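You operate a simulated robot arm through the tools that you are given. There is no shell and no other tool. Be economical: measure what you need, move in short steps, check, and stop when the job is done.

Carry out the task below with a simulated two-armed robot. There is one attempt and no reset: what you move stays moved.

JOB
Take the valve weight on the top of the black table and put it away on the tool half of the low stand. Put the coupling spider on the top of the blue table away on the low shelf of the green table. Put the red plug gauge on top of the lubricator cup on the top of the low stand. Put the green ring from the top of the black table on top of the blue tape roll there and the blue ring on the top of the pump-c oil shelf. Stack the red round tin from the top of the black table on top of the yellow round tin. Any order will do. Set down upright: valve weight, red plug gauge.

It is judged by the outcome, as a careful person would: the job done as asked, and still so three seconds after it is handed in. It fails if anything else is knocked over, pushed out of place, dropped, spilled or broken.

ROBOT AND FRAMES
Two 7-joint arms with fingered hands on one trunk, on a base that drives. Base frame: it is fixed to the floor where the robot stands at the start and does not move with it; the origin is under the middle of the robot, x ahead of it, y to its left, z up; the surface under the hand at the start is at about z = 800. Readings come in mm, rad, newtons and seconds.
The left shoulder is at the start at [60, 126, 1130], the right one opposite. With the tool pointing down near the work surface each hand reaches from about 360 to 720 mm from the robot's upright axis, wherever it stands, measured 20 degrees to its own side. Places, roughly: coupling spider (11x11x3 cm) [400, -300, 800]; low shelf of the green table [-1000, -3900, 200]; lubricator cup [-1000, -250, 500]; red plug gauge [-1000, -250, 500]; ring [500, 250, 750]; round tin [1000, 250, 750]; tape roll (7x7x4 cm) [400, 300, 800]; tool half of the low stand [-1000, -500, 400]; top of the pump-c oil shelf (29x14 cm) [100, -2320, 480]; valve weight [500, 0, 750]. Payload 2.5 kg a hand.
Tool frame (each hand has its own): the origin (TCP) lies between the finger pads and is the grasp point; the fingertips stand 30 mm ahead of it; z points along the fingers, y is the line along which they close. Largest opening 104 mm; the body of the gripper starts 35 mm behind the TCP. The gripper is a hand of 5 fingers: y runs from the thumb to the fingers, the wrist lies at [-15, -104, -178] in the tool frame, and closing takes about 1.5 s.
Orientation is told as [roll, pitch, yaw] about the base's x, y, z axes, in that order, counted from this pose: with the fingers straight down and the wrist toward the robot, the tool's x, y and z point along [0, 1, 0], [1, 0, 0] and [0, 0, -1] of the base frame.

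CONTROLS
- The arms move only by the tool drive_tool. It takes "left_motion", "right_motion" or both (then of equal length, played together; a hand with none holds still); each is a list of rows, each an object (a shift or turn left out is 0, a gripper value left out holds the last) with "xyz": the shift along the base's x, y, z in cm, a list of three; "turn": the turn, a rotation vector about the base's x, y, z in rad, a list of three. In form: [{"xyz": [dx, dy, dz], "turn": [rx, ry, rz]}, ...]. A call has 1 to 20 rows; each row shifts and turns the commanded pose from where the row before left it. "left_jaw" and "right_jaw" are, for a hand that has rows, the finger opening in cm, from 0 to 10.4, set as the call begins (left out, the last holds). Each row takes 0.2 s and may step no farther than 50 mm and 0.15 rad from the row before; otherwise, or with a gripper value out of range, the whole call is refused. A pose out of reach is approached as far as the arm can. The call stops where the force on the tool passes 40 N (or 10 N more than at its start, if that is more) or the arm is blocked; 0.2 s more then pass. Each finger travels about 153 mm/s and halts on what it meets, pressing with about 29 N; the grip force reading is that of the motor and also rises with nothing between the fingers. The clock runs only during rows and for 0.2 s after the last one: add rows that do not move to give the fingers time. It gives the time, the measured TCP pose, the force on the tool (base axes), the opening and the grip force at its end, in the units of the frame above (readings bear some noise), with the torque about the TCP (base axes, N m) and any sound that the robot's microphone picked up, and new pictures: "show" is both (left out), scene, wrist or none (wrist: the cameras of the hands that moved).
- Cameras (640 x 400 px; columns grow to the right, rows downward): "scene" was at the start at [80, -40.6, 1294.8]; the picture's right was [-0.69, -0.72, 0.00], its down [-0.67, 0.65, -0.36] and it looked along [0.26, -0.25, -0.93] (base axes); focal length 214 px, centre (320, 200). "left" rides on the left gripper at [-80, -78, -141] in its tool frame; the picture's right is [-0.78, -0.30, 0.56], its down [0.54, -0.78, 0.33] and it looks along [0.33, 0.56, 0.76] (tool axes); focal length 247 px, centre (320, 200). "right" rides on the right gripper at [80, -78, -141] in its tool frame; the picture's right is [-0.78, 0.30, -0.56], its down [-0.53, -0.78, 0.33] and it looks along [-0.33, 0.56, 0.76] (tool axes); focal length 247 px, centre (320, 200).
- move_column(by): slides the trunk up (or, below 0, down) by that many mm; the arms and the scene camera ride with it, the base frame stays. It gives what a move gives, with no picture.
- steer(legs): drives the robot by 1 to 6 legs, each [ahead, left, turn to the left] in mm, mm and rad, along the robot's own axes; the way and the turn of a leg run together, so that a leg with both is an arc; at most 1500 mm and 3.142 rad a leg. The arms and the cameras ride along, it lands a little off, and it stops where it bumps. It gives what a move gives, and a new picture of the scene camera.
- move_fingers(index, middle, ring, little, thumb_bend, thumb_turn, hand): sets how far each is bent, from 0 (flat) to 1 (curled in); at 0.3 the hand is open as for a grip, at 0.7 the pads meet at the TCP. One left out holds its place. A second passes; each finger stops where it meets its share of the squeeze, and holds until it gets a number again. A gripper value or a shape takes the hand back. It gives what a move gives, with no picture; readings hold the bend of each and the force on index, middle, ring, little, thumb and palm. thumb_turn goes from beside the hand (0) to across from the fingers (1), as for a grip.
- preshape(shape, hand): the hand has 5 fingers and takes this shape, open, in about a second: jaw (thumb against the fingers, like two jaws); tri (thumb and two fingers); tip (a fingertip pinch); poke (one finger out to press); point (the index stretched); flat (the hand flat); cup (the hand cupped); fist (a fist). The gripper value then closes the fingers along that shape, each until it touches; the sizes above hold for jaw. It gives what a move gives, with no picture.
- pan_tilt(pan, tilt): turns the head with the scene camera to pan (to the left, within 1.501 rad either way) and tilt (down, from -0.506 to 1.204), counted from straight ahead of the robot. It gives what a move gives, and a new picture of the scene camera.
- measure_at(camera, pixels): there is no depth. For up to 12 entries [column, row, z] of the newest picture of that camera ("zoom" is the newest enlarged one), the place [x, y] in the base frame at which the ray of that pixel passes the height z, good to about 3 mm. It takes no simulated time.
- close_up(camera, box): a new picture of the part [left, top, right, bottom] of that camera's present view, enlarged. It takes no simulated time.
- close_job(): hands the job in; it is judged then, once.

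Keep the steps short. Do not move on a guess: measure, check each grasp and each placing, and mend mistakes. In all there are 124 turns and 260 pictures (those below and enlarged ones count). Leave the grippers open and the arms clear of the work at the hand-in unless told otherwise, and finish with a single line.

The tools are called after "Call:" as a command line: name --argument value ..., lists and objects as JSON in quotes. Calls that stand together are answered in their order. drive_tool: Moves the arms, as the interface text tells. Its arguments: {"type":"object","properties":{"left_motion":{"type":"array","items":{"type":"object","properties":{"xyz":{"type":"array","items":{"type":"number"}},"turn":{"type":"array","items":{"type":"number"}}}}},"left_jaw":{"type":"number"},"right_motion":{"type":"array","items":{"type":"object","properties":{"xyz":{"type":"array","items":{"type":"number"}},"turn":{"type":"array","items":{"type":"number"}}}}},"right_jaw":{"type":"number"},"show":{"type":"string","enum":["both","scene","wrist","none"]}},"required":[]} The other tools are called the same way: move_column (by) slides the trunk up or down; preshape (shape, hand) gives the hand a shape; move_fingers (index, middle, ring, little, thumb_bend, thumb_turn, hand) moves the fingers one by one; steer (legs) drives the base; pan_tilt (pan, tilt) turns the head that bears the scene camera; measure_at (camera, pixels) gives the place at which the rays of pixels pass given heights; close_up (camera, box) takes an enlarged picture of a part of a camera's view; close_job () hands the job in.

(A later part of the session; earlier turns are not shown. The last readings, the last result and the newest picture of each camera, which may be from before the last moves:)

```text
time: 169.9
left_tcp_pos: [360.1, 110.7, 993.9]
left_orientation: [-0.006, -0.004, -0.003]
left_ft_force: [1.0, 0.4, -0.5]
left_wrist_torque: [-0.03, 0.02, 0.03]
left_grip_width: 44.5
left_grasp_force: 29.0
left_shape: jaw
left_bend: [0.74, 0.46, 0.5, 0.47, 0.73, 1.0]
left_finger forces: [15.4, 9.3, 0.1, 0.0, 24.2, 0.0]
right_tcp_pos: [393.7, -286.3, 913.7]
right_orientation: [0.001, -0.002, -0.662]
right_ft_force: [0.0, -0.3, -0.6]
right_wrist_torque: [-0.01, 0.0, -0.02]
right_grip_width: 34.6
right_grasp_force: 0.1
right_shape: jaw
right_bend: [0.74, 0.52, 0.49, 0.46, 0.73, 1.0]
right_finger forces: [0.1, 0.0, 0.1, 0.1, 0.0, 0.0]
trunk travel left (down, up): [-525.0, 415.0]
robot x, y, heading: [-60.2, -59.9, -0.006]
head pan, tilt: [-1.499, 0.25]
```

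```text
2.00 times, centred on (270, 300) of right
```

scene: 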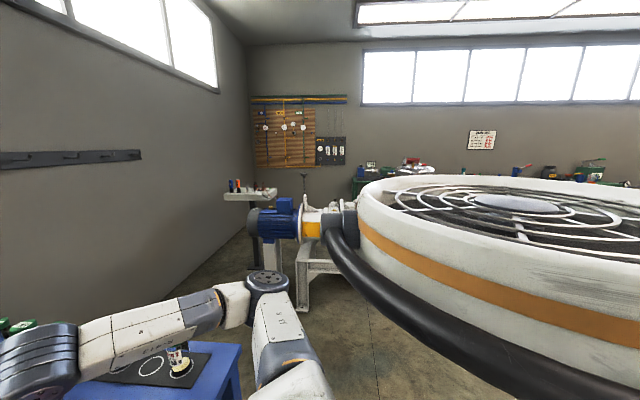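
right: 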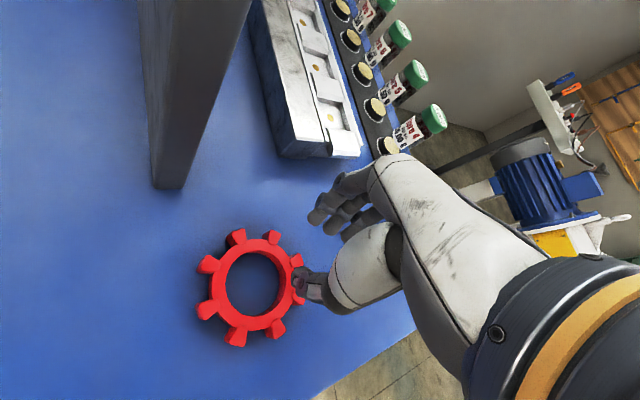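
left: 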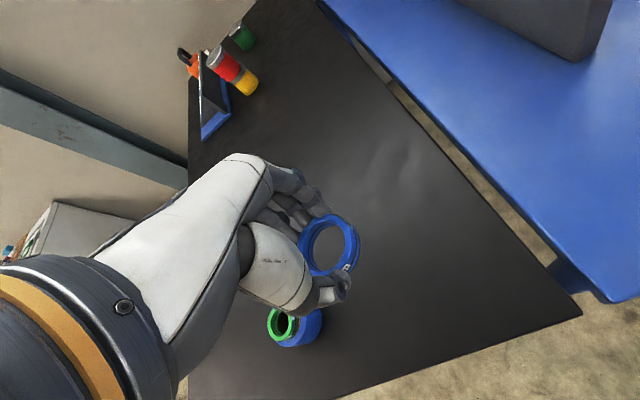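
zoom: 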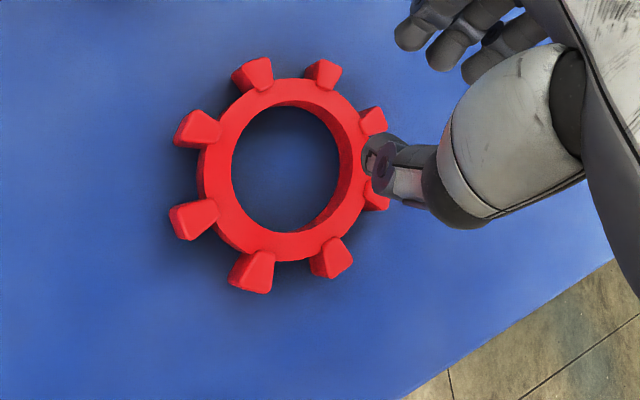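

Spider center ≈ (366, −243), valley at ≈ −12°. I re-align there (yaw +0.44), go lower (TCP ≈ 823, force-guarded), squeeze, and lift 6 cm to check.

Call:
drive_tool --right_motion '[{"xyz": [0.2, 0.9, 0], "turn": [0, 0, 0.11]}, {"xyz": [0.2, 0.9, 0], "turn": [0, 0, 0.11]}, {"xyz": [0.1, 0.9, 0], "turn": [0, 0, 0.11]}, {"xyz": [0.1, 0.9, 0], "turn": [0, 0, 0.11]}, {"xyz": [0, 0, -3]}, {"xyz": [0, 0, -3]}, {"xyz": [0, 0, -1.5]}, {}]' --right_jaw 3.7 --show "none"

Call:
close_up --camera "right" --box '[180, 180, 380, 350]'

Call:
drive_tool --right_motion '[{"xyz": [0, 0, -0.6]}, {"xyz": [0, 0, -0.4]}, {"xyz": [0, 0, -0.4]}, {}]' --right_jaw 3.7 --show "none"

Call:
close_up --camera "right" --box '[180, 180, 380, 350]'

```text
time: 171.8
left_tcp_pos: [359.8, 111.8, 994.6]
left_orientation: [-0.006, -0.004, -0.004]
left_ft_force: [0.6, -0.2, -1.6]
left_wrist_torque: [0.03, 0.01, -0.02]
left_grip_width: 44.5
left_grasp_force: 28.7
left_shape: jaw
left_bend: [0.74, 0.46, 0.5, 0.47, 0.73, 1.0]
left_finger forces: [15.4, 9.2, 0.1, 0.0, 24.1, 0.0]
right_tcp_pos: [406.6, -251.1, 851.2]
right_orientation: [0.01, -0.036, -0.224]
right_ft_force: [-0.8, -1.2, 12.9]
right_wrist_torque: [-0.03, -0.23, -0.04]
right_grip_width: 36.5
right_grasp_force: 0.1
right_shape: jaw
right_bend: [0.75, 0.51, 0.48, 0.45, 0.73, 1.0]
right_finger forces: [12.3, 0.0, 0.1, 0.0, 0.0, 0.0]
trunk travel left (down, up): [-525.0, 415.0]
robot x, y, heading: [-64.8, -59.4, -0.003]
head pan, tilt: [-1.499, 0.25]
stopped in row 8 (right hand): the force on the tool passed its limit at 41 N (the readings are from after the stop); the commanded pose is now the measured one
```

```text
2.35 times, centred on (280, 265) of right
```

zoom: 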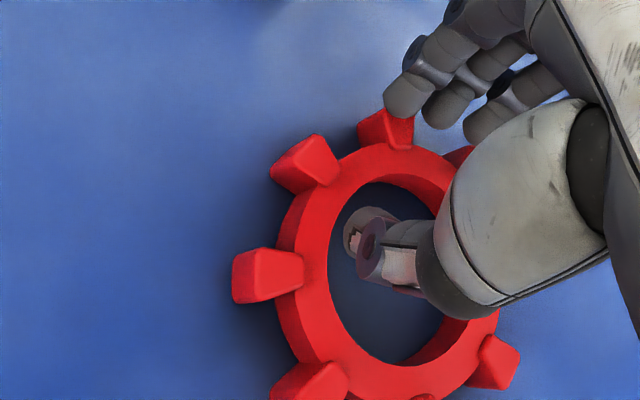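

```text
time: 172.4
left_tcp_pos: [360.3, 109.9, 993.1]
left_orientation: [-0.006, -0.003, -0.005]
left_ft_force: [0.3, -0.5, -0.5]
left_wrist_torque: [0.0, 0.02, 0.0]
left_grip_width: 44.7
left_grasp_force: 28.7
left_shape: jaw
left_bend: [0.74, 0.46, 0.5, 0.47, 0.73, 1.0]
left_finger forces: [15.4, 9.3, 0.0, 0.1, 24.1, 0.1]
right_tcp_pos: [413.0, -252.7, 842.2]
right_orientation: [0.014, -0.049, -0.227]
right_ft_force: [0.6, -1.4, 0.4]
right_wrist_torque: [0.02, 0.03, 0.0]
right_grip_width: 36.8
right_grasp_force: 0.0
right_shape: jaw
right_bend: [0.74, 0.51, 0.48, 0.45, 0.73, 1.0]
right_finger forces: [0.0, 0.1, 0.1, 0.0, 0.2, 0.0]
trunk travel left (down, up): [-525.0, 415.0]
robot x, y, heading: [-59.8, -54.2, -0.002]
head pan, tilt: [-1.499, 0.25]
stopped in row 3 (right hand): the force on the tool passed its limit at 41 N (the readings are from after the stop); the commanded pose is now the measured one
```

```text
2.35 times, centred on (280, 265) of right
```

zoom: 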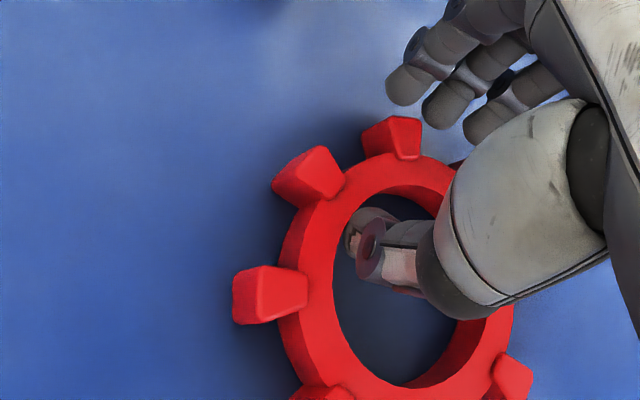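

The index slid off a lobe to the outside; thumb is still in the hole. I level the hand, lower to ≈ 825, squeeze here (thumb inside, index on the lobe) and lift to check.

Call:
drive_tool --right_motion '[{"xyz": [0.1, 0, 0], "turn": [-0.012, 0.048, 0]}, {"xyz": [0, 0, -0.6]}, {"xyz": [0, 0, -0.5]}, {"xyz": [0, 0, -0.4]}, {"xyz": [0, 0, -0.3]}, {}]' --right_jaw 4 --show "none"

Call:
drive_tool --right_motion '[{}, {}, {}, {}, {}, {}]' --right_jaw 0.5 --show "none"

Call:
close_up --camera "right" --box '[180, 180, 380, 350]'

Call:
drive_tool --right_motion '[{"xyz": [0, 0, 1]}, {"xyz": [0, 0, 2]}, {"xyz": [0, 0, 3]}, {}]' --show "wrist"

```text
time: 173.8
left_tcp_pos: [359.1, 111.0, 995.3]
left_orientation: [-0.005, -0.005, -0.006]
left_ft_force: [0.1, 0.1, 0.3]
left_wrist_torque: [0.01, -0.01, -0.02]
left_grip_width: 44.6
left_grasp_force: 28.7
left_shape: jaw
left_bend: [0.74, 0.46, 0.5, 0.47, 0.73, 1.0]
left_finger forces: [15.5, 9.3, 0.0, 0.0, 24.1, 0.0]
right_tcp_pos: [415.3, -252.2, 831.5]
right_orientation: [-0.005, -0.013, -0.225]
right_ft_force: [-1.2, -0.5, 18.4]
right_wrist_torque: [0.2, 0.61, 0.03]
right_grip_width: 41.3
right_grasp_force: 0.1
right_shape: jaw
right_bend: [0.74, 0.5, 0.47, 0.44, 0.74, 1.0]
right_finger forces: [0.0, 0.1, 0.1, 0.0, 18.5, 0.0]
trunk travel left (down, up): [-525.0, 415.0]
robot x, y, heading: [-63.8, -52.5, -0.002]
head pan, tilt: [-1.499, 0.25]
```

```text
time: 175.2
left_tcp_pos: [356.8, 112.3, 995.3]
left_orientation: [-0.007, -0.007, -0.006]
left_ft_force: [0.1, -0.2, 0.2]
left_wrist_torque: [0.01, -0.01, 0.01]
left_grip_width: 44.6
left_grasp_force: 29.1
left_shape: jaw
left_bend: [0.74, 0.46, 0.5, 0.47, 0.73, 1.0]
left_finger forces: [15.3, 9.2, 0.0, 0.0, 24.1, 0.1]
right_tcp_pos: [412.3, -251.7, 832.5]
right_orientation: [-0.004, -0.014, -0.225]
right_ft_force: [-13.6, 2.9, 33.9]
right_wrist_torque: [0.38, 1.35, 0.01]
right_grip_width: 15.8
right_grasp_force: 29.0
right_shape: jaw
right_bend: [0.71, 0.65, 0.7, 0.7, 0.74, 1.0]
right_finger forces: [13.0, 4.4, 1.1, 1.2, 54.1, 0.0]
trunk travel left (down, up): [-525.0, 415.0]
robot x, y, heading: [-64.2, -61.9, -0.0]
head pan, tilt: [-1.499, 0.25]
```

```text
2.35 times, centred on (280, 265) of right
```

zoom: 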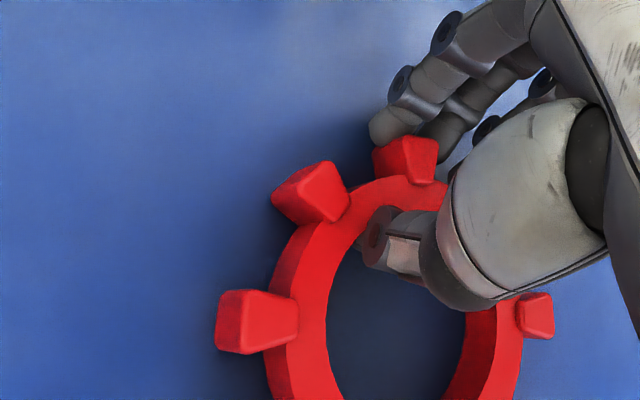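

```text
time: 176.2
left_tcp_pos: [361.0, 110.4, 995.0]
left_orientation: [-0.004, -0.004, -0.004]
left_ft_force: [-1.1, 0.0, 0.4]
left_wrist_torque: [0.03, -0.02, -0.01]
left_grip_width: 44.6
left_grasp_force: 28.7
left_shape: jaw
left_bend: [0.74, 0.46, 0.5, 0.47, 0.73, 1.0]
left_finger forces: [15.4, 9.2, 0.0, 0.0, 24.1, 0.0]
right_tcp_pos: [414.4, -251.7, 887.7]
right_orientation: [-0.008, -0.004, -0.226]
right_ft_force: [-0.6, -0.5, -1.7]
right_wrist_torque: [0.01, -0.07, 0.0]
right_grip_width: 15.1
right_grasp_force: 29.4
right_shape: jaw
right_bend: [0.71, 0.63, 0.7, 0.7, 0.74, 1.0]
right_finger forces: [17.2, 6.4, 2.7, 1.4, 26.9, 0.0]
trunk travel left (down, up): [-525.0, 415.0]
robot x, y, heading: [-60.0, -57.4, -0.005]
head pan, tilt: [-1.499, 0.25]
```

right: 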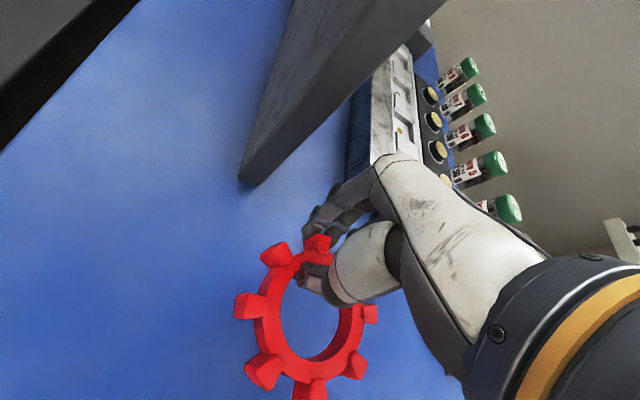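

The spider is held (thumb 27 N, index 17 N). I lift more, back off, turn right to face −y, drive 900 ahead and look for the pump-c shelf.

Call:
drive_tool --right_motion '[{"xyz": [0, 0, 4]}, {"xyz": [0, 0, 4]}, {"xyz": [0, 0, 4]}, {}]' --show "none"

Call:
steer --legs '[[-250, 0, 0], [0, 0, -1.571], [900, 0, 0]]'

Call:
pan_tilt --pan 0.3 --tilt 0.5

Call:
close_up --camera "right" --box '[160, 150, 480, 400]'

```text
time: 177.2
left_tcp_pos: [360.6, 110.1, 996.1]
left_orientation: [-0.005, -0.004, -0.006]
left_ft_force: [0.6, -0.3, -0.7]
left_wrist_torque: [0.0, -0.03, 0.0]
left_grip_width: 44.8
left_grasp_force: 29.0
left_shape: jaw
left_bend: [0.74, 0.46, 0.5, 0.47, 0.73, 1.0]
left_finger forces: [15.4, 9.3, 0.1, 0.0, 24.0, 0.0]
right_tcp_pos: [414.4, -252.4, 1008.9]
right_orientation: [-0.008, -0.005, -0.224]
right_ft_force: [-0.1, 0.1, -1.3]
right_wrist_torque: [0.01, -0.03, -0.04]
right_grip_width: 15.2
right_grasp_force: 28.7
right_shape: jaw
right_bend: [0.71, 0.63, 0.7, 0.7, 0.74, 1.0]
right_finger forces: [17.1, 6.5, 2.7, 1.5, 26.7, 0.0]
trunk travel left (down, up): [-525.0, 415.0]
robot x, y, heading: [-63.7, -57.5, -0.0]
head pan, tilt: [-1.499, 0.25]
```

```text
time: 187.3
left_tcp_pos: [-149.6, -1388.2, 994.3]
left_orientation: [-0.005, -0.004, -1.578]
left_ft_force: [0.4, 0.1, -0.5]
left_wrist_torque: [-0.01, 0.01, 0.01]
left_grip_width: 44.2
left_grasp_force: 29.1
left_shape: jaw
left_bend: [0.74, 0.46, 0.5, 0.47, 0.73, 1.0]
left_finger forces: [15.2, 9.3, 0.1, 0.0, 23.7, 0.0]
right_tcp_pos: [-513.1, -1440.3, 1007.6]
right_orientation: [-0.009, -0.006, -1.801]
right_ft_force: [0.1, -0.5, -0.7]
right_wrist_torque: [-0.02, -0.01, 0.02]
right_grip_width: 15.0
right_grasp_force: 29.0
right_shape: jaw
right_bend: [0.71, 0.64, 0.7, 0.7, 0.74, 1.0]
right_finger forces: [17.3, 7.1, 2.9, 1.4, 25.9, 0.0]
trunk travel left (down, up): [-525.0, 415.0]
robot x, y, heading: [-320.5, -964.8, -1.583]
head pan, tilt: [-1.499, 0.25]
```

scene: 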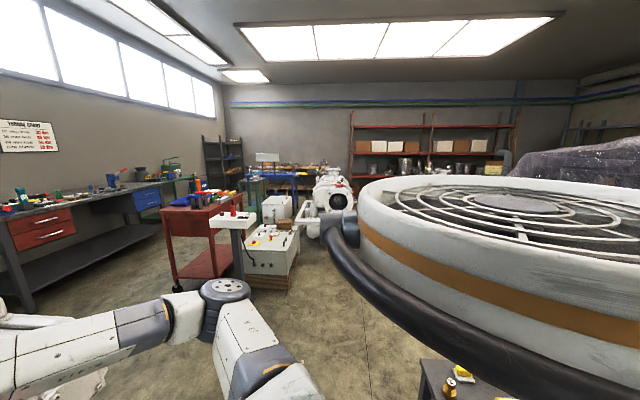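

```text
time: 189.1
left_tcp_pos: [-149.7, -1387.5, 993.9]
left_orientation: [-0.006, -0.003, -1.579]
left_ft_force: [-0.2, 0.9, -0.6]
left_wrist_torque: [0.0, -0.01, -0.02]
left_grip_width: 44.5
left_grasp_force: 29.5
left_shape: jaw
left_bend: [0.74, 0.46, 0.5, 0.47, 0.73, 1.0]
left_finger forces: [15.2, 9.3, 0.0, 0.0, 23.8, 0.0]
right_tcp_pos: [-514.3, -1440.1, 1006.9]
right_orientation: [-0.006, -0.007, -1.799]
right_ft_force: [0.2, -0.2, -0.3]
right_wrist_torque: [-0.06, -0.03, 0.01]
right_grip_width: 14.7
right_grasp_force: 28.7
right_shape: jaw
right_bend: [0.71, 0.64, 0.7, 0.7, 0.74, 1.0]
right_finger forces: [17.5, 7.2, 2.7, 1.6, 25.8, 0.0]
trunk travel left (down, up): [-525.0, 415.0]
robot x, y, heading: [-316.8, -965.2, -1.571]
head pan, tilt: [0.3, 0.499]
```

scene: 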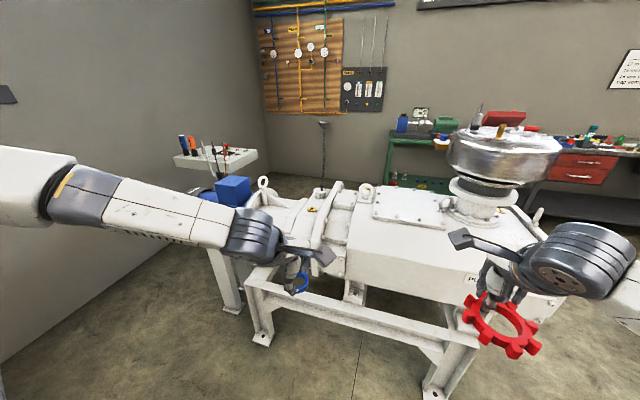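

```text
1.60 times, centred on (320, 275) of right
```

zoom: 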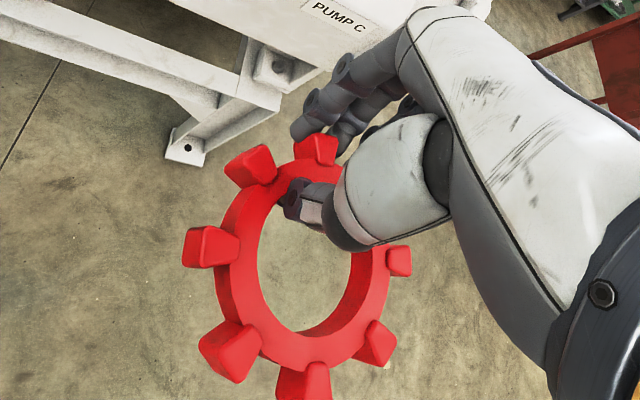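

This machine is PUMP C. I zoom in and measure its frame to locate the oil shelf near (100, −2320, 480).

Call:
close_up --camera "scene" --box '[160, 110, 420, 350]'

Call:
close_up --camera "scene" --box '[360, 100, 620, 260]'

Call:
measure_at --camera "scene" --pixels '[[262, 340, 0], [434, 397, 0], [233, 310, 0], [247, 285, 480], [480, 345, 480], [323, 125, 480], [320, 190, 480], [345, 205, 480], [380, 220, 480], [445, 270, 480], [390, 185, 0], [323, 187, 700]]'

```text
1.67 times, centred on (290, 230) of scene
```

zoom: 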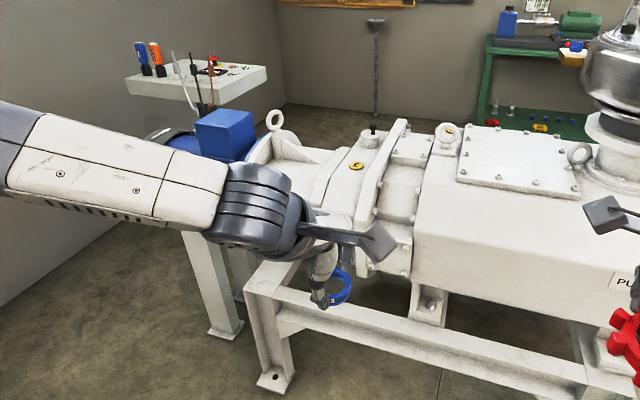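

```text
2.46 times, centred on (490, 180) of scene
```

zoom: 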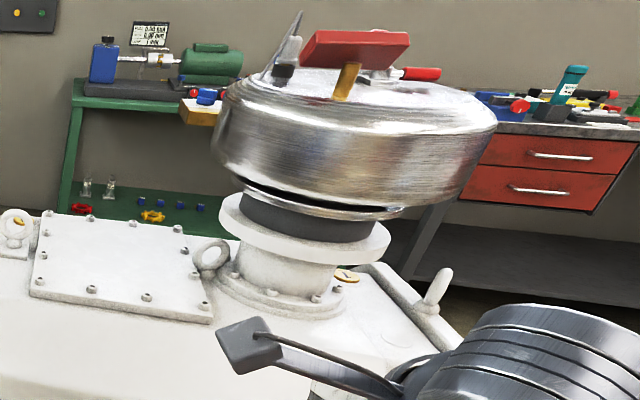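

```text
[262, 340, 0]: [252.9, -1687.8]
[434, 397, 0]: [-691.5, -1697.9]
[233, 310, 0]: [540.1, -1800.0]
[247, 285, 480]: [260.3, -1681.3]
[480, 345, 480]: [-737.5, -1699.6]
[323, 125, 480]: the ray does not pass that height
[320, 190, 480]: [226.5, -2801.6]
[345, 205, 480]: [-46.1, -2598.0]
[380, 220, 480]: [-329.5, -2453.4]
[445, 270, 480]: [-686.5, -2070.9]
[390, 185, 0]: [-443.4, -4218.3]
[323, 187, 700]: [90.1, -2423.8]
```

The oil shelf must be on the far side of the pump (y ≈ −2320). I check the way round on the −x side.

Call:
pan_tilt --pan -0.65 --tilt 0.45

Call:
measure_at --camera "scene" --pixels '[[320, 200, 0], [320, 250, 0], [320, 300, 0], [320, 350, 0], [200, 250, 0], [200, 300, 0], [440, 250, 0], [440, 300, 0], [260, 220, 0], [380, 220, 0], [150, 220, 0], [500, 250, 0]]'

```text
time: 190.3
left_tcp_pos: [-149.1, -1389.1, 995.4]
left_orientation: [-0.004, -0.003, -1.579]
left_ft_force: [-0.1, -0.5, 0.0]
left_wrist_torque: [-0.02, -0.01, 0.0]
left_grip_width: 44.4
left_grasp_force: 29.2
left_shape: jaw
left_bend: [0.74, 0.46, 0.5, 0.47, 0.73, 1.0]
left_finger forces: [15.2, 9.3, 0.0, 0.0, 23.8, 0.0]
right_tcp_pos: [-512.5, -1439.5, 1007.2]
right_orientation: [-0.008, -0.007, -1.801]
right_ft_force: [-0.8, 0.5, -0.9]
right_wrist_torque: [-0.06, 0.0, 0.01]
right_grip_width: 15.2
right_grasp_force: 28.8
right_shape: jaw
right_bend: [0.71, 0.64, 0.7, 0.7, 0.74, 1.0]
right_finger forces: [17.4, 7.3, 2.8, 1.6, 25.8, 0.0]
trunk travel left (down, up): [-525.0, 415.0]
robot x, y, heading: [-318.3, -963.0, -1.577]
head pan, tilt: [-0.649, 0.45]
```

scene: 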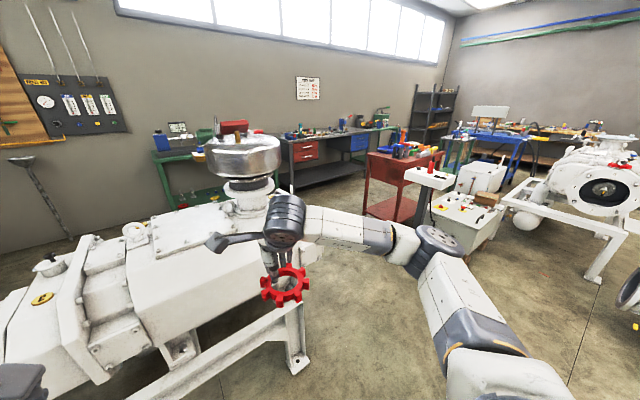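

```text
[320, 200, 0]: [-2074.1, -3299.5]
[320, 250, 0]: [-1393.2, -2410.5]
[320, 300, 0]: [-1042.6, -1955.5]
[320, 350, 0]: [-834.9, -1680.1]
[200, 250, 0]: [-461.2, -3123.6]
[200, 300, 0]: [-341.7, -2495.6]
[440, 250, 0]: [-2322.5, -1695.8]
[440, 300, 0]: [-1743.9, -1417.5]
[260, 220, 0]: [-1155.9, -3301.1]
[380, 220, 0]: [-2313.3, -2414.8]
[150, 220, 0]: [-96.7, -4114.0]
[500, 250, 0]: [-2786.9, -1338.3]
```

The corridor at x ≈ −1250 is free. I drive round: right 930, ahead 1940, turn left, ahead 1250, turn left to face the pump's back.

Call:
steer --legs '[[0, -930, 0], [970, 0, 0], [970, 0, 0], [0, 0, 1.571], [1250, 0, 0], [0, 0, 1.571]]'

Call:
pan_tilt --pan -0.1 --tilt 0.75

```text
time: 218.1
left_tcp_pos: [-167.8, -2509.3, 995.2]
left_orientation: [-0.005, -0.004, 1.536]
left_ft_force: [0.0, 0.2, -0.6]
left_wrist_torque: [-0.03, 0.0, 0.0]
left_grip_width: 44.0
left_grasp_force: 28.9
left_shape: jaw
left_bend: [0.74, 0.46, 0.5, 0.47, 0.73, 1.0]
left_finger forces: [14.9, 9.4, 0.1, 0.0, 23.4, 0.1]
right_tcp_pos: [196.6, -2467.4, 1007.8]
right_orientation: [-0.009, -0.008, 1.315]
right_ft_force: [-0.6, 0.1, -0.4]
right_wrist_torque: [0.02, -0.01, -0.01]
right_grip_width: 14.6
right_grasp_force: 29.3
right_shape: jaw
right_bend: [0.71, 0.64, 0.7, 0.7, 0.74, 1.0]
right_finger forces: [17.7, 8.0, 3.2, 1.6, 24.8, 0.0]
trunk travel left (down, up): [-525.0, 415.0]
robot x, y, heading: [-14.3, -2935.5, 1.543]
head pan, tilt: [-0.649, 0.45]
```

scene: 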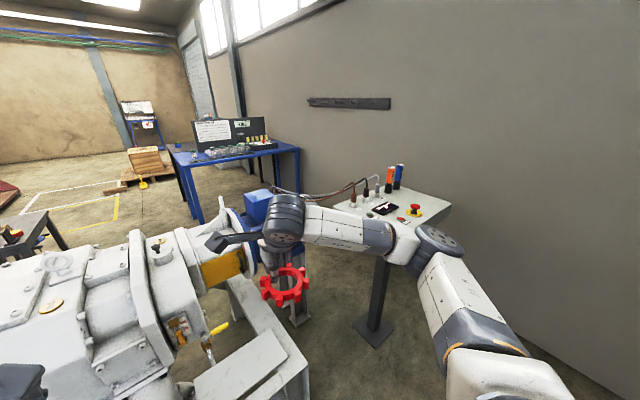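

```text
time: 219.1
left_tcp_pos: [-169.7, -2510.3, 995.1]
left_orientation: [-0.006, -0.004, 1.536]
left_ft_force: [0.7, -0.8, -0.1]
left_wrist_torque: [0.0, -0.01, -0.03]
left_grip_width: 44.1
left_grasp_force: 28.9
left_shape: jaw
left_bend: [0.74, 0.46, 0.5, 0.47, 0.73, 1.0]
left_finger forces: [14.9, 9.4, 0.0, 0.0, 23.4, 0.0]
right_tcp_pos: [196.2, -2466.8, 1007.3]
right_orientation: [-0.006, -0.005, 1.314]
right_ft_force: [0.2, 0.0, -1.0]
right_wrist_torque: [0.04, -0.02, -0.01]
right_grip_width: 14.9
right_grasp_force: 29.2
right_shape: jaw
right_bend: [0.71, 0.64, 0.7, 0.7, 0.74, 1.0]
right_finger forces: [17.8, 8.1, 3.2, 1.4, 24.7, 0.0]
trunk travel left (down, up): [-525.0, 415.0]
robot x, y, heading: [-11.0, -2933.8, 1.54]
head pan, tilt: [-0.099, 0.75]
```

scene: 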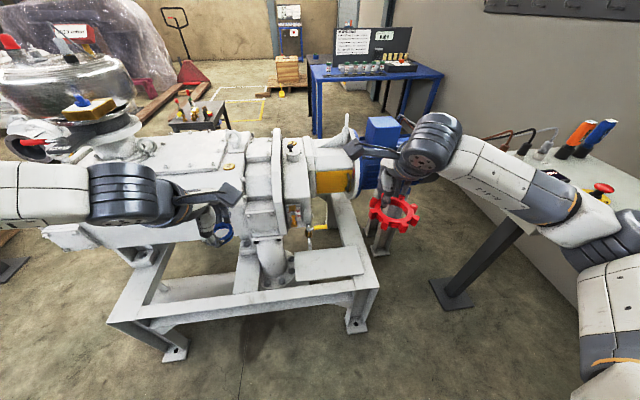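

The oil shelf is the small plate at pixel ≈ (330, 263). I zoom and measure it.

Call:
close_up --camera "scene" --box '[240, 180, 400, 300]'

Call:
measure_at --camera "scene" --pixels '[[297, 251, 480], [359, 247, 480], [363, 272, 480], [297, 279, 480], [330, 263, 480], [330, 263, 500], [297, 251, 500], [363, 272, 500], [302, 250, 480], [272, 280, 480]]'

```text
3.33 times, centred on (320, 240) of scene
```

zoom: 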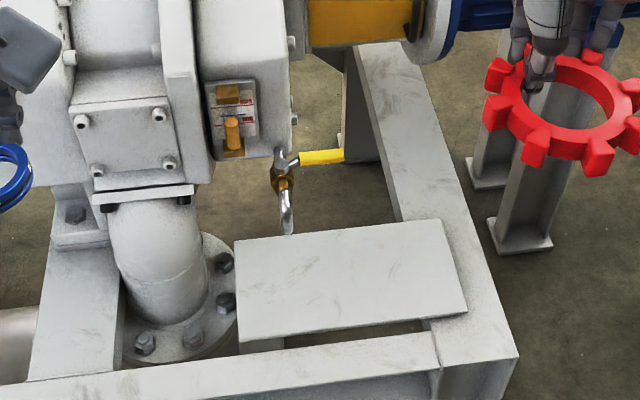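

```text
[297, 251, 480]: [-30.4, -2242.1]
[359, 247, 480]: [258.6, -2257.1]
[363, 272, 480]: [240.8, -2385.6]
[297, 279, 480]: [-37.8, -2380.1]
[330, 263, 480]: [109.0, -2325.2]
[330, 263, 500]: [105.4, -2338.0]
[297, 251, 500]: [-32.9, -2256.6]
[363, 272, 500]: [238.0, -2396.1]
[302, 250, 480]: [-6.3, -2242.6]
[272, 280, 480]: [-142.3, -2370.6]
```

Plate: x −33…245, y −2245…−2383 at z 480. The tap lever is near (142, −2250). Target for the ring: (110, −2345). I drive 200 right, 55 ahead, turn 0.14 right, then lower the trunk 380 mm and view.

Call:
steer --legs '[[54, -200, 0], [0, 0, -0.14]]'

Call:
move_column --by -380

Call:
drive_tool --left_motion '[{"xyz": [0, 0, -0.3]}, {}]' --show "both"

```text
time: 221.3
left_tcp_pos: [95.2, -2445.2, 994.9]
left_orientation: [-0.006, -0.004, 1.393]
left_ft_force: [-0.4, 0.0, -0.5]
left_wrist_torque: [-0.01, 0.04, -0.05]
left_grip_width: 43.8
left_grasp_force: 29.0
left_shape: jaw
left_bend: [0.74, 0.46, 0.5, 0.47, 0.73, 1.0]
left_finger forces: [14.8, 9.4, 0.1, 0.1, 23.4, 0.0]
right_tcp_pos: [463.4, -2453.8, 1007.4]
right_orientation: [-0.007, -0.006, 1.174]
right_ft_force: [-0.4, -0.5, -2.1]
right_wrist_torque: [0.03, 0.01, -0.02]
right_grip_width: 14.6
right_grasp_force: 29.1
right_shape: jaw
right_bend: [0.71, 0.64, 0.7, 0.7, 0.74, 1.0]
right_finger forces: [17.7, 8.2, 3.3, 1.5, 24.6, 0.0]
trunk travel left (down, up): [-525.0, 415.0]
robot x, y, heading: [188.0, -2888.0, 1.401]
head pan, tilt: [-0.099, 0.75]
```

scene: 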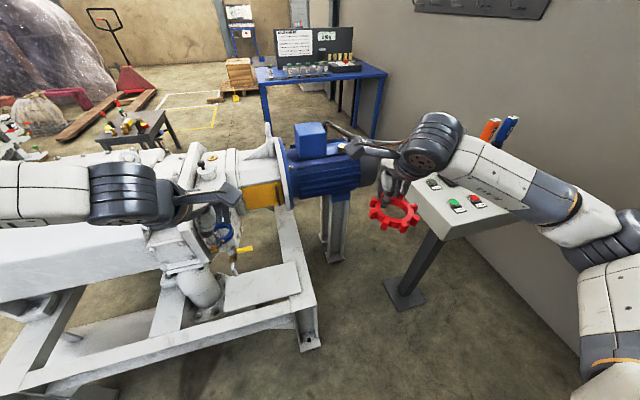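

```text
time: 225.0
left_tcp_pos: [95.1, -2446.5, 615.9]
left_orientation: [-0.004, -0.005, 1.395]
left_ft_force: [-0.2, 1.0, -0.4]
left_wrist_torque: [0.02, 0.0, -0.01]
left_grip_width: 43.9
left_grasp_force: 28.7
left_shape: jaw
left_bend: [0.74, 0.46, 0.5, 0.47, 0.73, 1.0]
left_finger forces: [14.6, 9.6, 0.1, 0.0, 23.4, 0.1]
right_tcp_pos: [462.4, -2453.9, 627.9]
right_orientation: [-0.008, -0.008, 1.175]
right_ft_force: [0.5, 0.4, -0.4]
right_wrist_torque: [0.05, -0.01, -0.01]
right_grip_width: 14.9
right_grasp_force: 28.8
right_shape: jaw
right_bend: [0.71, 0.64, 0.7, 0.7, 0.74, 1.0]
right_finger forces: [17.7, 8.2, 3.3, 1.4, 24.8, 0.0]
trunk travel left (down, up): [-145.0, 795.0]
robot x, y, heading: [191.6, -2890.6, 1.397]
head pan, tilt: [-0.099, 0.75]
```

```text
time: 225.6
left_tcp_pos: [95.3, -2444.6, 612.5]
left_orientation: [-0.006, -0.005, 1.395]
left_ft_force: [0.0, -0.3, 0.3]
left_wrist_torque: [0.01, -0.01, 0.02]
left_grip_width: 43.9
left_grasp_force: 29.4
left_shape: jaw
left_bend: [0.74, 0.46, 0.5, 0.47, 0.73, 1.0]
left_finger forces: [14.7, 9.6, 0.1, 0.0, 23.4, 0.0]
right_tcp_pos: [462.4, -2454.0, 627.4]
right_orientation: [-0.007, -0.008, 1.175]
right_ft_force: [0.1, 0.4, -0.5]
right_wrist_torque: [0.05, -0.02, 0.03]
right_grip_width: 14.7
right_grasp_force: 28.9
right_shape: jaw
right_bend: [0.71, 0.64, 0.7, 0.7, 0.74, 1.0]
right_finger forces: [17.8, 8.2, 3.3, 1.5, 24.8, 0.0]
trunk travel left (down, up): [-145.0, 795.0]
robot x, y, heading: [188.1, -2891.0, 1.397]
head pan, tilt: [-0.099, 0.75]
```

scene: 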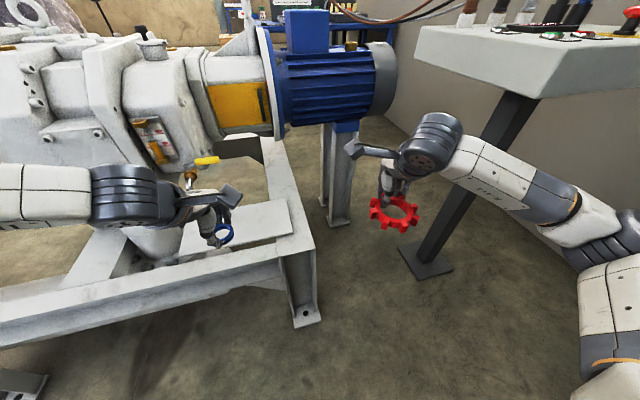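
left: 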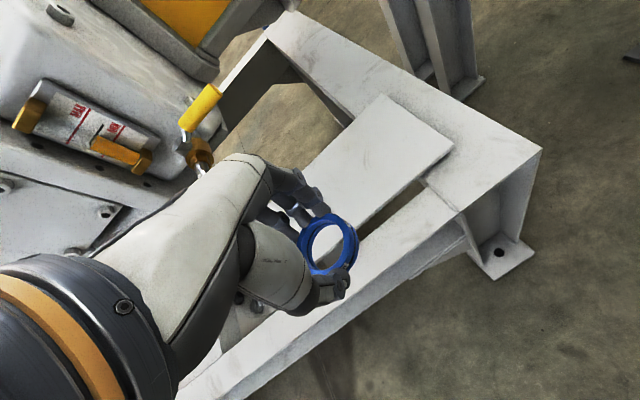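

The plate shows in the left camera: corners (382, 95) and (455, 148). I measure them and the ring in hand.

Call:
measure_at --camera "left" --pixels '[[382, 95, 480], [455, 148, 480], [382, 95, 500], [455, 148, 500], [328, 243, 595], [366, 232, 480], [205, 105, 600]]'

Call:
drive_tool --left_motion '[{"xyz": [1, 4, 0]}, {"xyz": [1, 4, 0]}, {"xyz": [0.5, 2, 0]}, {}, {"xyz": [0, 0, -3]}, {}]' --show "both"

Call:
close_up --camera "left" --box '[230, 150, 470, 350]'

```text
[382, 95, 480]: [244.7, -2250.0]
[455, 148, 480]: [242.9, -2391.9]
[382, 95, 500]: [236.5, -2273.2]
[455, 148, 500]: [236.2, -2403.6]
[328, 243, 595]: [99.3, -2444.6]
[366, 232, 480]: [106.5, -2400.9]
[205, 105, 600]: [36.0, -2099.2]
```

```text
time: 227.0
left_tcp_pos: [121.1, -2345.6, 580.7]
left_orientation: [-0.004, -0.003, 1.394]
left_ft_force: [0.1, -0.5, 0.0]
left_wrist_torque: [0.0, 0.0, 0.01]
left_grip_width: 43.8
left_grasp_force: 29.3
left_shape: jaw
left_bend: [0.74, 0.46, 0.5, 0.47, 0.74, 1.0]
left_finger forces: [14.0, 9.8, 0.4, 0.1, 23.3, 0.0]
right_tcp_pos: [462.5, -2453.4, 628.7]
right_orientation: [-0.008, -0.007, 1.174]
right_ft_force: [-0.5, -0.6, -0.8]
right_wrist_torque: [0.05, -0.02, -0.04]
right_grip_width: 14.7
right_grasp_force: 29.0
right_shape: jaw
right_bend: [0.71, 0.64, 0.7, 0.7, 0.74, 1.0]
right_finger forces: [17.8, 8.2, 3.4, 1.6, 24.9, 0.0]
trunk travel left (down, up): [-145.0, 795.0]
robot x, y, heading: [194.4, -2891.2, 1.396]
head pan, tilt: [-0.099, 0.75]
```

scene: 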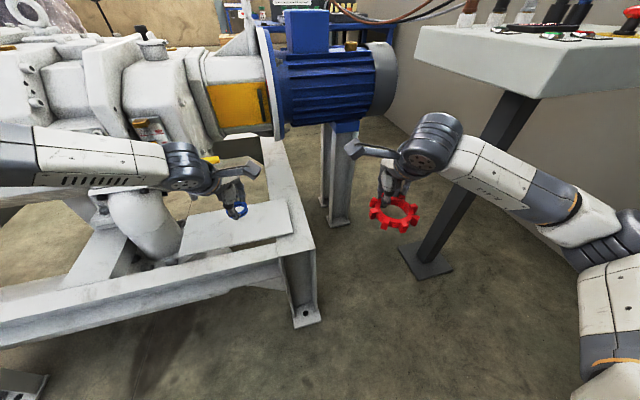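
left: 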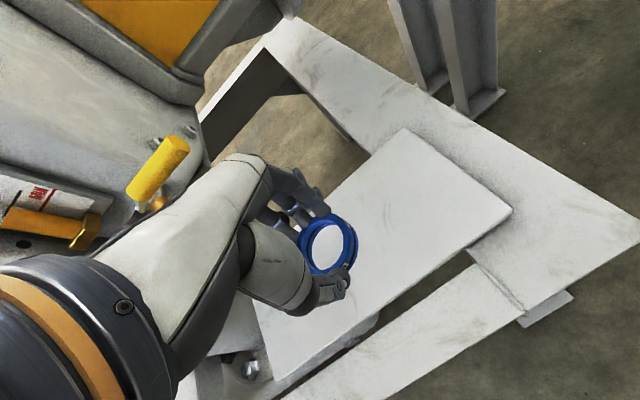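

```text
2.00 times, centred on (350, 250) of left
```

zoom: 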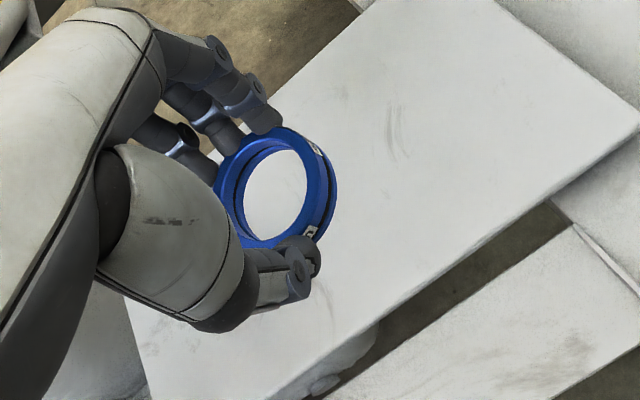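

Aligned; I shift 30 mm to +x for tap clearance, lower to ≈ 522, then step down 2 mm at a time, watching force.

Call:
drive_tool --left_motion '[{"xyz": [3, 0, 0]}, {"xyz": [0, 0, -3]}, {"xyz": [0, 0, -2]}, {"xyz": [0, 0, -0.8]}, {}]' --show "none"

Call:
drive_tool --left_motion '[{"xyz": [0, 0, -0.25]}, {}]' --show "none"

Call:
drive_tool --left_motion '[{"xyz": [0, 0, -0.2]}, {}]' --show "wrist"

Call:
close_up --camera "left" --box '[230, 150, 470, 350]'

```text
time: 228.2
left_tcp_pos: [152.1, -2345.3, 525.0]
left_orientation: [-0.006, -0.003, 1.395]
left_ft_force: [0.6, -1.1, -0.2]
left_wrist_torque: [0.02, 0.01, 0.01]
left_grip_width: 43.8
left_grasp_force: 29.0
left_shape: jaw
left_bend: [0.74, 0.46, 0.5, 0.47, 0.74, 1.0]
left_finger forces: [14.0, 9.9, 0.3, 0.1, 23.3, 0.1]
right_tcp_pos: [462.4, -2453.1, 628.0]
right_orientation: [-0.008, -0.005, 1.174]
right_ft_force: [0.6, 0.6, 0.2]
right_wrist_torque: [0.03, -0.01, -0.05]
right_grip_width: 14.8
right_grasp_force: 29.3
right_shape: jaw
right_bend: [0.71, 0.64, 0.7, 0.7, 0.74, 1.0]
right_finger forces: [17.7, 8.0, 3.4, 1.6, 24.9, 0.0]
trunk travel left (down, up): [-145.0, 795.0]
robot x, y, heading: [192.2, -2890.5, 1.397]
head pan, tilt: [-0.099, 0.75]
```

```text
time: 228.8
left_tcp_pos: [150.3, -2345.5, 521.4]
left_orientation: [-0.005, -0.005, 1.394]
left_ft_force: [-0.6, 0.8, -0.2]
left_wrist_torque: [0.0, -0.01, 0.02]
left_grip_width: 43.7
left_grasp_force: 29.0
left_shape: jaw
left_bend: [0.74, 0.46, 0.5, 0.47, 0.74, 1.0]
left_finger forces: [14.0, 9.9, 0.3, 0.0, 23.3, 0.0]
right_tcp_pos: [462.7, -2454.7, 628.2]
right_orientation: [-0.006, -0.008, 1.174]
right_ft_force: [-0.6, -0.4, -1.2]
right_wrist_torque: [0.04, -0.02, -0.01]
right_grip_width: 14.5
right_grasp_force: 28.9
right_shape: jaw
right_bend: [0.71, 0.64, 0.7, 0.7, 0.74, 1.0]
right_finger forces: [17.7, 8.2, 3.4, 1.5, 24.9, 0.0]
trunk travel left (down, up): [-145.0, 795.0]
robot x, y, heading: [189.3, -2887.1, 1.397]
head pan, tilt: [-0.099, 0.75]
```

```text
time: 229.4
left_tcp_pos: [149.8, -2346.2, 520.1]
left_orientation: [-0.006, -0.004, 1.394]
left_ft_force: [-0.1, -0.1, 0.2]
left_wrist_torque: [0.0, 0.0, -0.01]
left_grip_width: 43.6
left_grasp_force: 29.3
left_shape: jaw
left_bend: [0.74, 0.46, 0.5, 0.47, 0.74, 1.0]
left_finger forces: [14.0, 9.9, 0.4, 0.0, 23.3, 0.0]
right_tcp_pos: [462.6, -2454.3, 627.9]
right_orientation: [-0.007, -0.007, 1.174]
right_ft_force: [-0.2, 0.4, -0.7]
right_wrist_torque: [0.06, -0.05, -0.02]
right_grip_width: 15.0
right_grasp_force: 29.0
right_shape: jaw
right_bend: [0.71, 0.64, 0.7, 0.7, 0.74, 1.0]
right_finger forces: [17.7, 8.2, 3.4, 1.5, 24.9, 0.0]
trunk travel left (down, up): [-145.0, 795.0]
robot x, y, heading: [187.6, -2889.2, 1.395]
head pan, tilt: [-0.099, 0.75]
```

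left: 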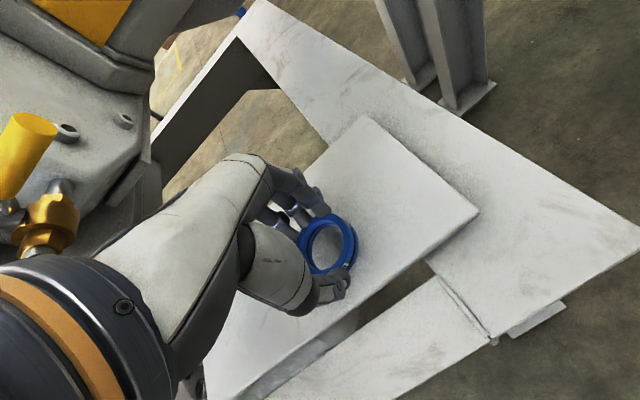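

```text
2.00 times, centred on (350, 250) of left
```

zoom: 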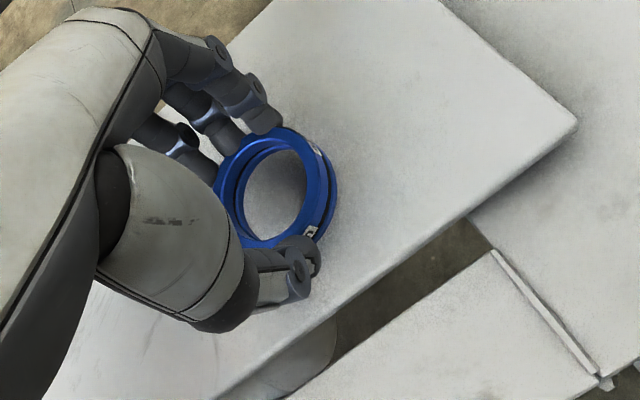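

Close to the plate. I step down further, then open in stages and rise.

Call:
drive_tool --left_motion '[{"xyz": [0, 0, -0.25]}, {}]' --show "none"

Call:
drive_tool --left_motion '[{"xyz": [0, 0, -0.25]}, {}]' --show "none"

Call:
drive_tool --left_motion '[{}, {}]' --left_jaw 5.6 --show "none"

Call:
drive_tool --left_motion '[{}, {}, {}, {"xyz": [0, 0, 1.5]}, {"xyz": [0, 0, 4]}, {"xyz": [0, 0, 4]}, {"xyz": [-1, -4, 0]}, {"xyz": [-1, -4, 0]}, {}]' --left_jaw 8 --show "wrist"

Call:
close_up --camera "scene" --box '[160, 170, 340, 290]'

```text
time: 230.0
left_tcp_pos: [149.7, -2346.2, 518.4]
left_orientation: [-0.007, -0.004, 1.394]
left_ft_force: [-0.8, -0.5, -0.7]
left_wrist_torque: [-0.01, -0.05, 0.02]
left_grip_width: 43.7
left_grasp_force: 28.8
left_shape: jaw
left_bend: [0.74, 0.46, 0.5, 0.47, 0.74, 1.0]
left_finger forces: [14.0, 9.9, 0.4, 0.0, 23.3, 0.1]
right_tcp_pos: [464.0, -2455.1, 627.3]
right_orientation: [-0.007, -0.007, 1.176]
right_ft_force: [-0.7, 0.1, -0.3]
right_wrist_torque: [0.07, 0.01, 0.03]
right_grip_width: 14.7
right_grasp_force: 29.0
right_shape: jaw
right_bend: [0.71, 0.64, 0.7, 0.7, 0.74, 1.0]
right_finger forces: [17.8, 8.1, 3.4, 1.4, 25.0, 0.0]
trunk travel left (down, up): [-145.0, 795.0]
robot x, y, heading: [190.0, -2887.5, 1.398]
head pan, tilt: [-0.099, 0.75]
```

```text
time: 230.6
left_tcp_pos: [148.6, -2347.3, 515.7]
left_orientation: [-0.006, -0.003, 1.397]
left_ft_force: [-0.1, 0.1, -0.3]
left_wrist_torque: [0.01, -0.01, -0.01]
left_grip_width: 43.7
left_grasp_force: 29.3
left_shape: jaw
left_bend: [0.74, 0.46, 0.5, 0.47, 0.74, 1.0]
left_finger forces: [14.0, 9.8, 0.4, 0.0, 23.2, 0.0]
left hand out of reach, approached as far as the arm can: row 1
right_tcp_pos: [462.7, -2454.3, 627.6]
right_orientation: [-0.007, -0.007, 1.175]
right_ft_force: [-0.5, 0.2, -1.6]
right_wrist_torque: [0.01, 0.0, -0.01]
right_grip_width: 14.4
right_grasp_force: 29.0
right_shape: jaw
right_bend: [0.71, 0.64, 0.7, 0.7, 0.74, 1.0]
right_finger forces: [17.7, 8.1, 3.4, 1.5, 25.0, 0.1]
trunk travel left (down, up): [-145.0, 795.0]
robot x, y, heading: [190.3, -2885.5, 1.398]
head pan, tilt: [-0.099, 0.75]
```

```text
time: 231.2
left_tcp_pos: [148.0, -2346.9, 516.3]
left_orientation: [-0.005, -0.003, 1.395]
left_ft_force: [0.3, 0.3, 0.7]
left_wrist_torque: [0.01, 0.02, 0.02]
left_grip_width: 55.5
left_grasp_force: 0.0
left_shape: jaw
left_bend: [0.74, 0.43, 0.4, 0.42, 0.68, 1.0]
left_finger forces: [0.0, 0.1, 0.0, 0.0, 0.0, 0.0]
right_tcp_pos: [462.4, -2453.7, 627.2]
right_orientation: [-0.007, -0.007, 1.174]
right_ft_force: [0.0, 0.0, -1.3]
right_wrist_torque: [0.06, 0.0, -0.02]
right_grip_width: 14.5
right_grasp_force: 28.9
right_shape: jaw
right_bend: [0.71, 0.64, 0.7, 0.7, 0.74, 1.0]
right_finger forces: [17.7, 8.3, 3.5, 1.4, 24.9, 0.0]
trunk travel left (down, up): [-145.0, 795.0]
robot x, y, heading: [191.8, -2887.4, 1.395]
head pan, tilt: [-0.099, 0.75]
```

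```text
time: 233.2
left_tcp_pos: [128.2, -2426.5, 611.0]
left_orientation: [-0.005, -0.004, 1.394]
left_ft_force: [0.1, -0.7, -0.3]
left_wrist_torque: [0.03, -0.03, 0.03]
left_grip_width: 80.0
left_grasp_force: 0.0
left_shape: jaw
left_bend: [0.27, 0.35, 0.32, 0.33, 0.53, 0.99]
left_finger forces: [0.1, 0.0, 0.0, 0.1, 0.1, 0.0]
right_tcp_pos: [462.7, -2453.5, 627.8]
right_orientation: [-0.008, -0.007, 1.175]
right_ft_force: [0.7, -0.6, -0.9]
right_wrist_torque: [0.03, 0.02, -0.01]
right_grip_width: 15.0
right_grasp_force: 28.5
right_shape: jaw
right_bend: [0.71, 0.64, 0.7, 0.7, 0.74, 1.0]
right_finger forces: [17.8, 8.3, 3.4, 1.4, 25.0, 0.0]
trunk travel left (down, up): [-145.0, 795.0]
robot x, y, heading: [189.5, -2887.6, 1.399]
head pan, tilt: [-0.099, 0.75]
```

left: 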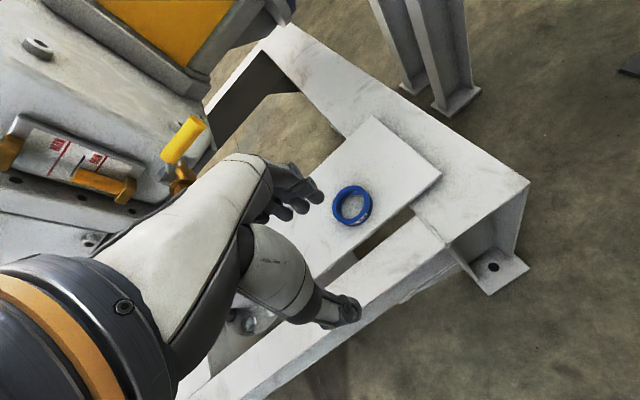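

```text
3.33 times, centred on (250, 230) of scene
```

zoom: 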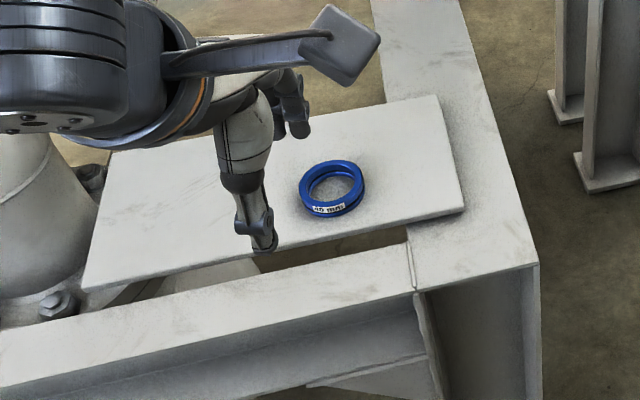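

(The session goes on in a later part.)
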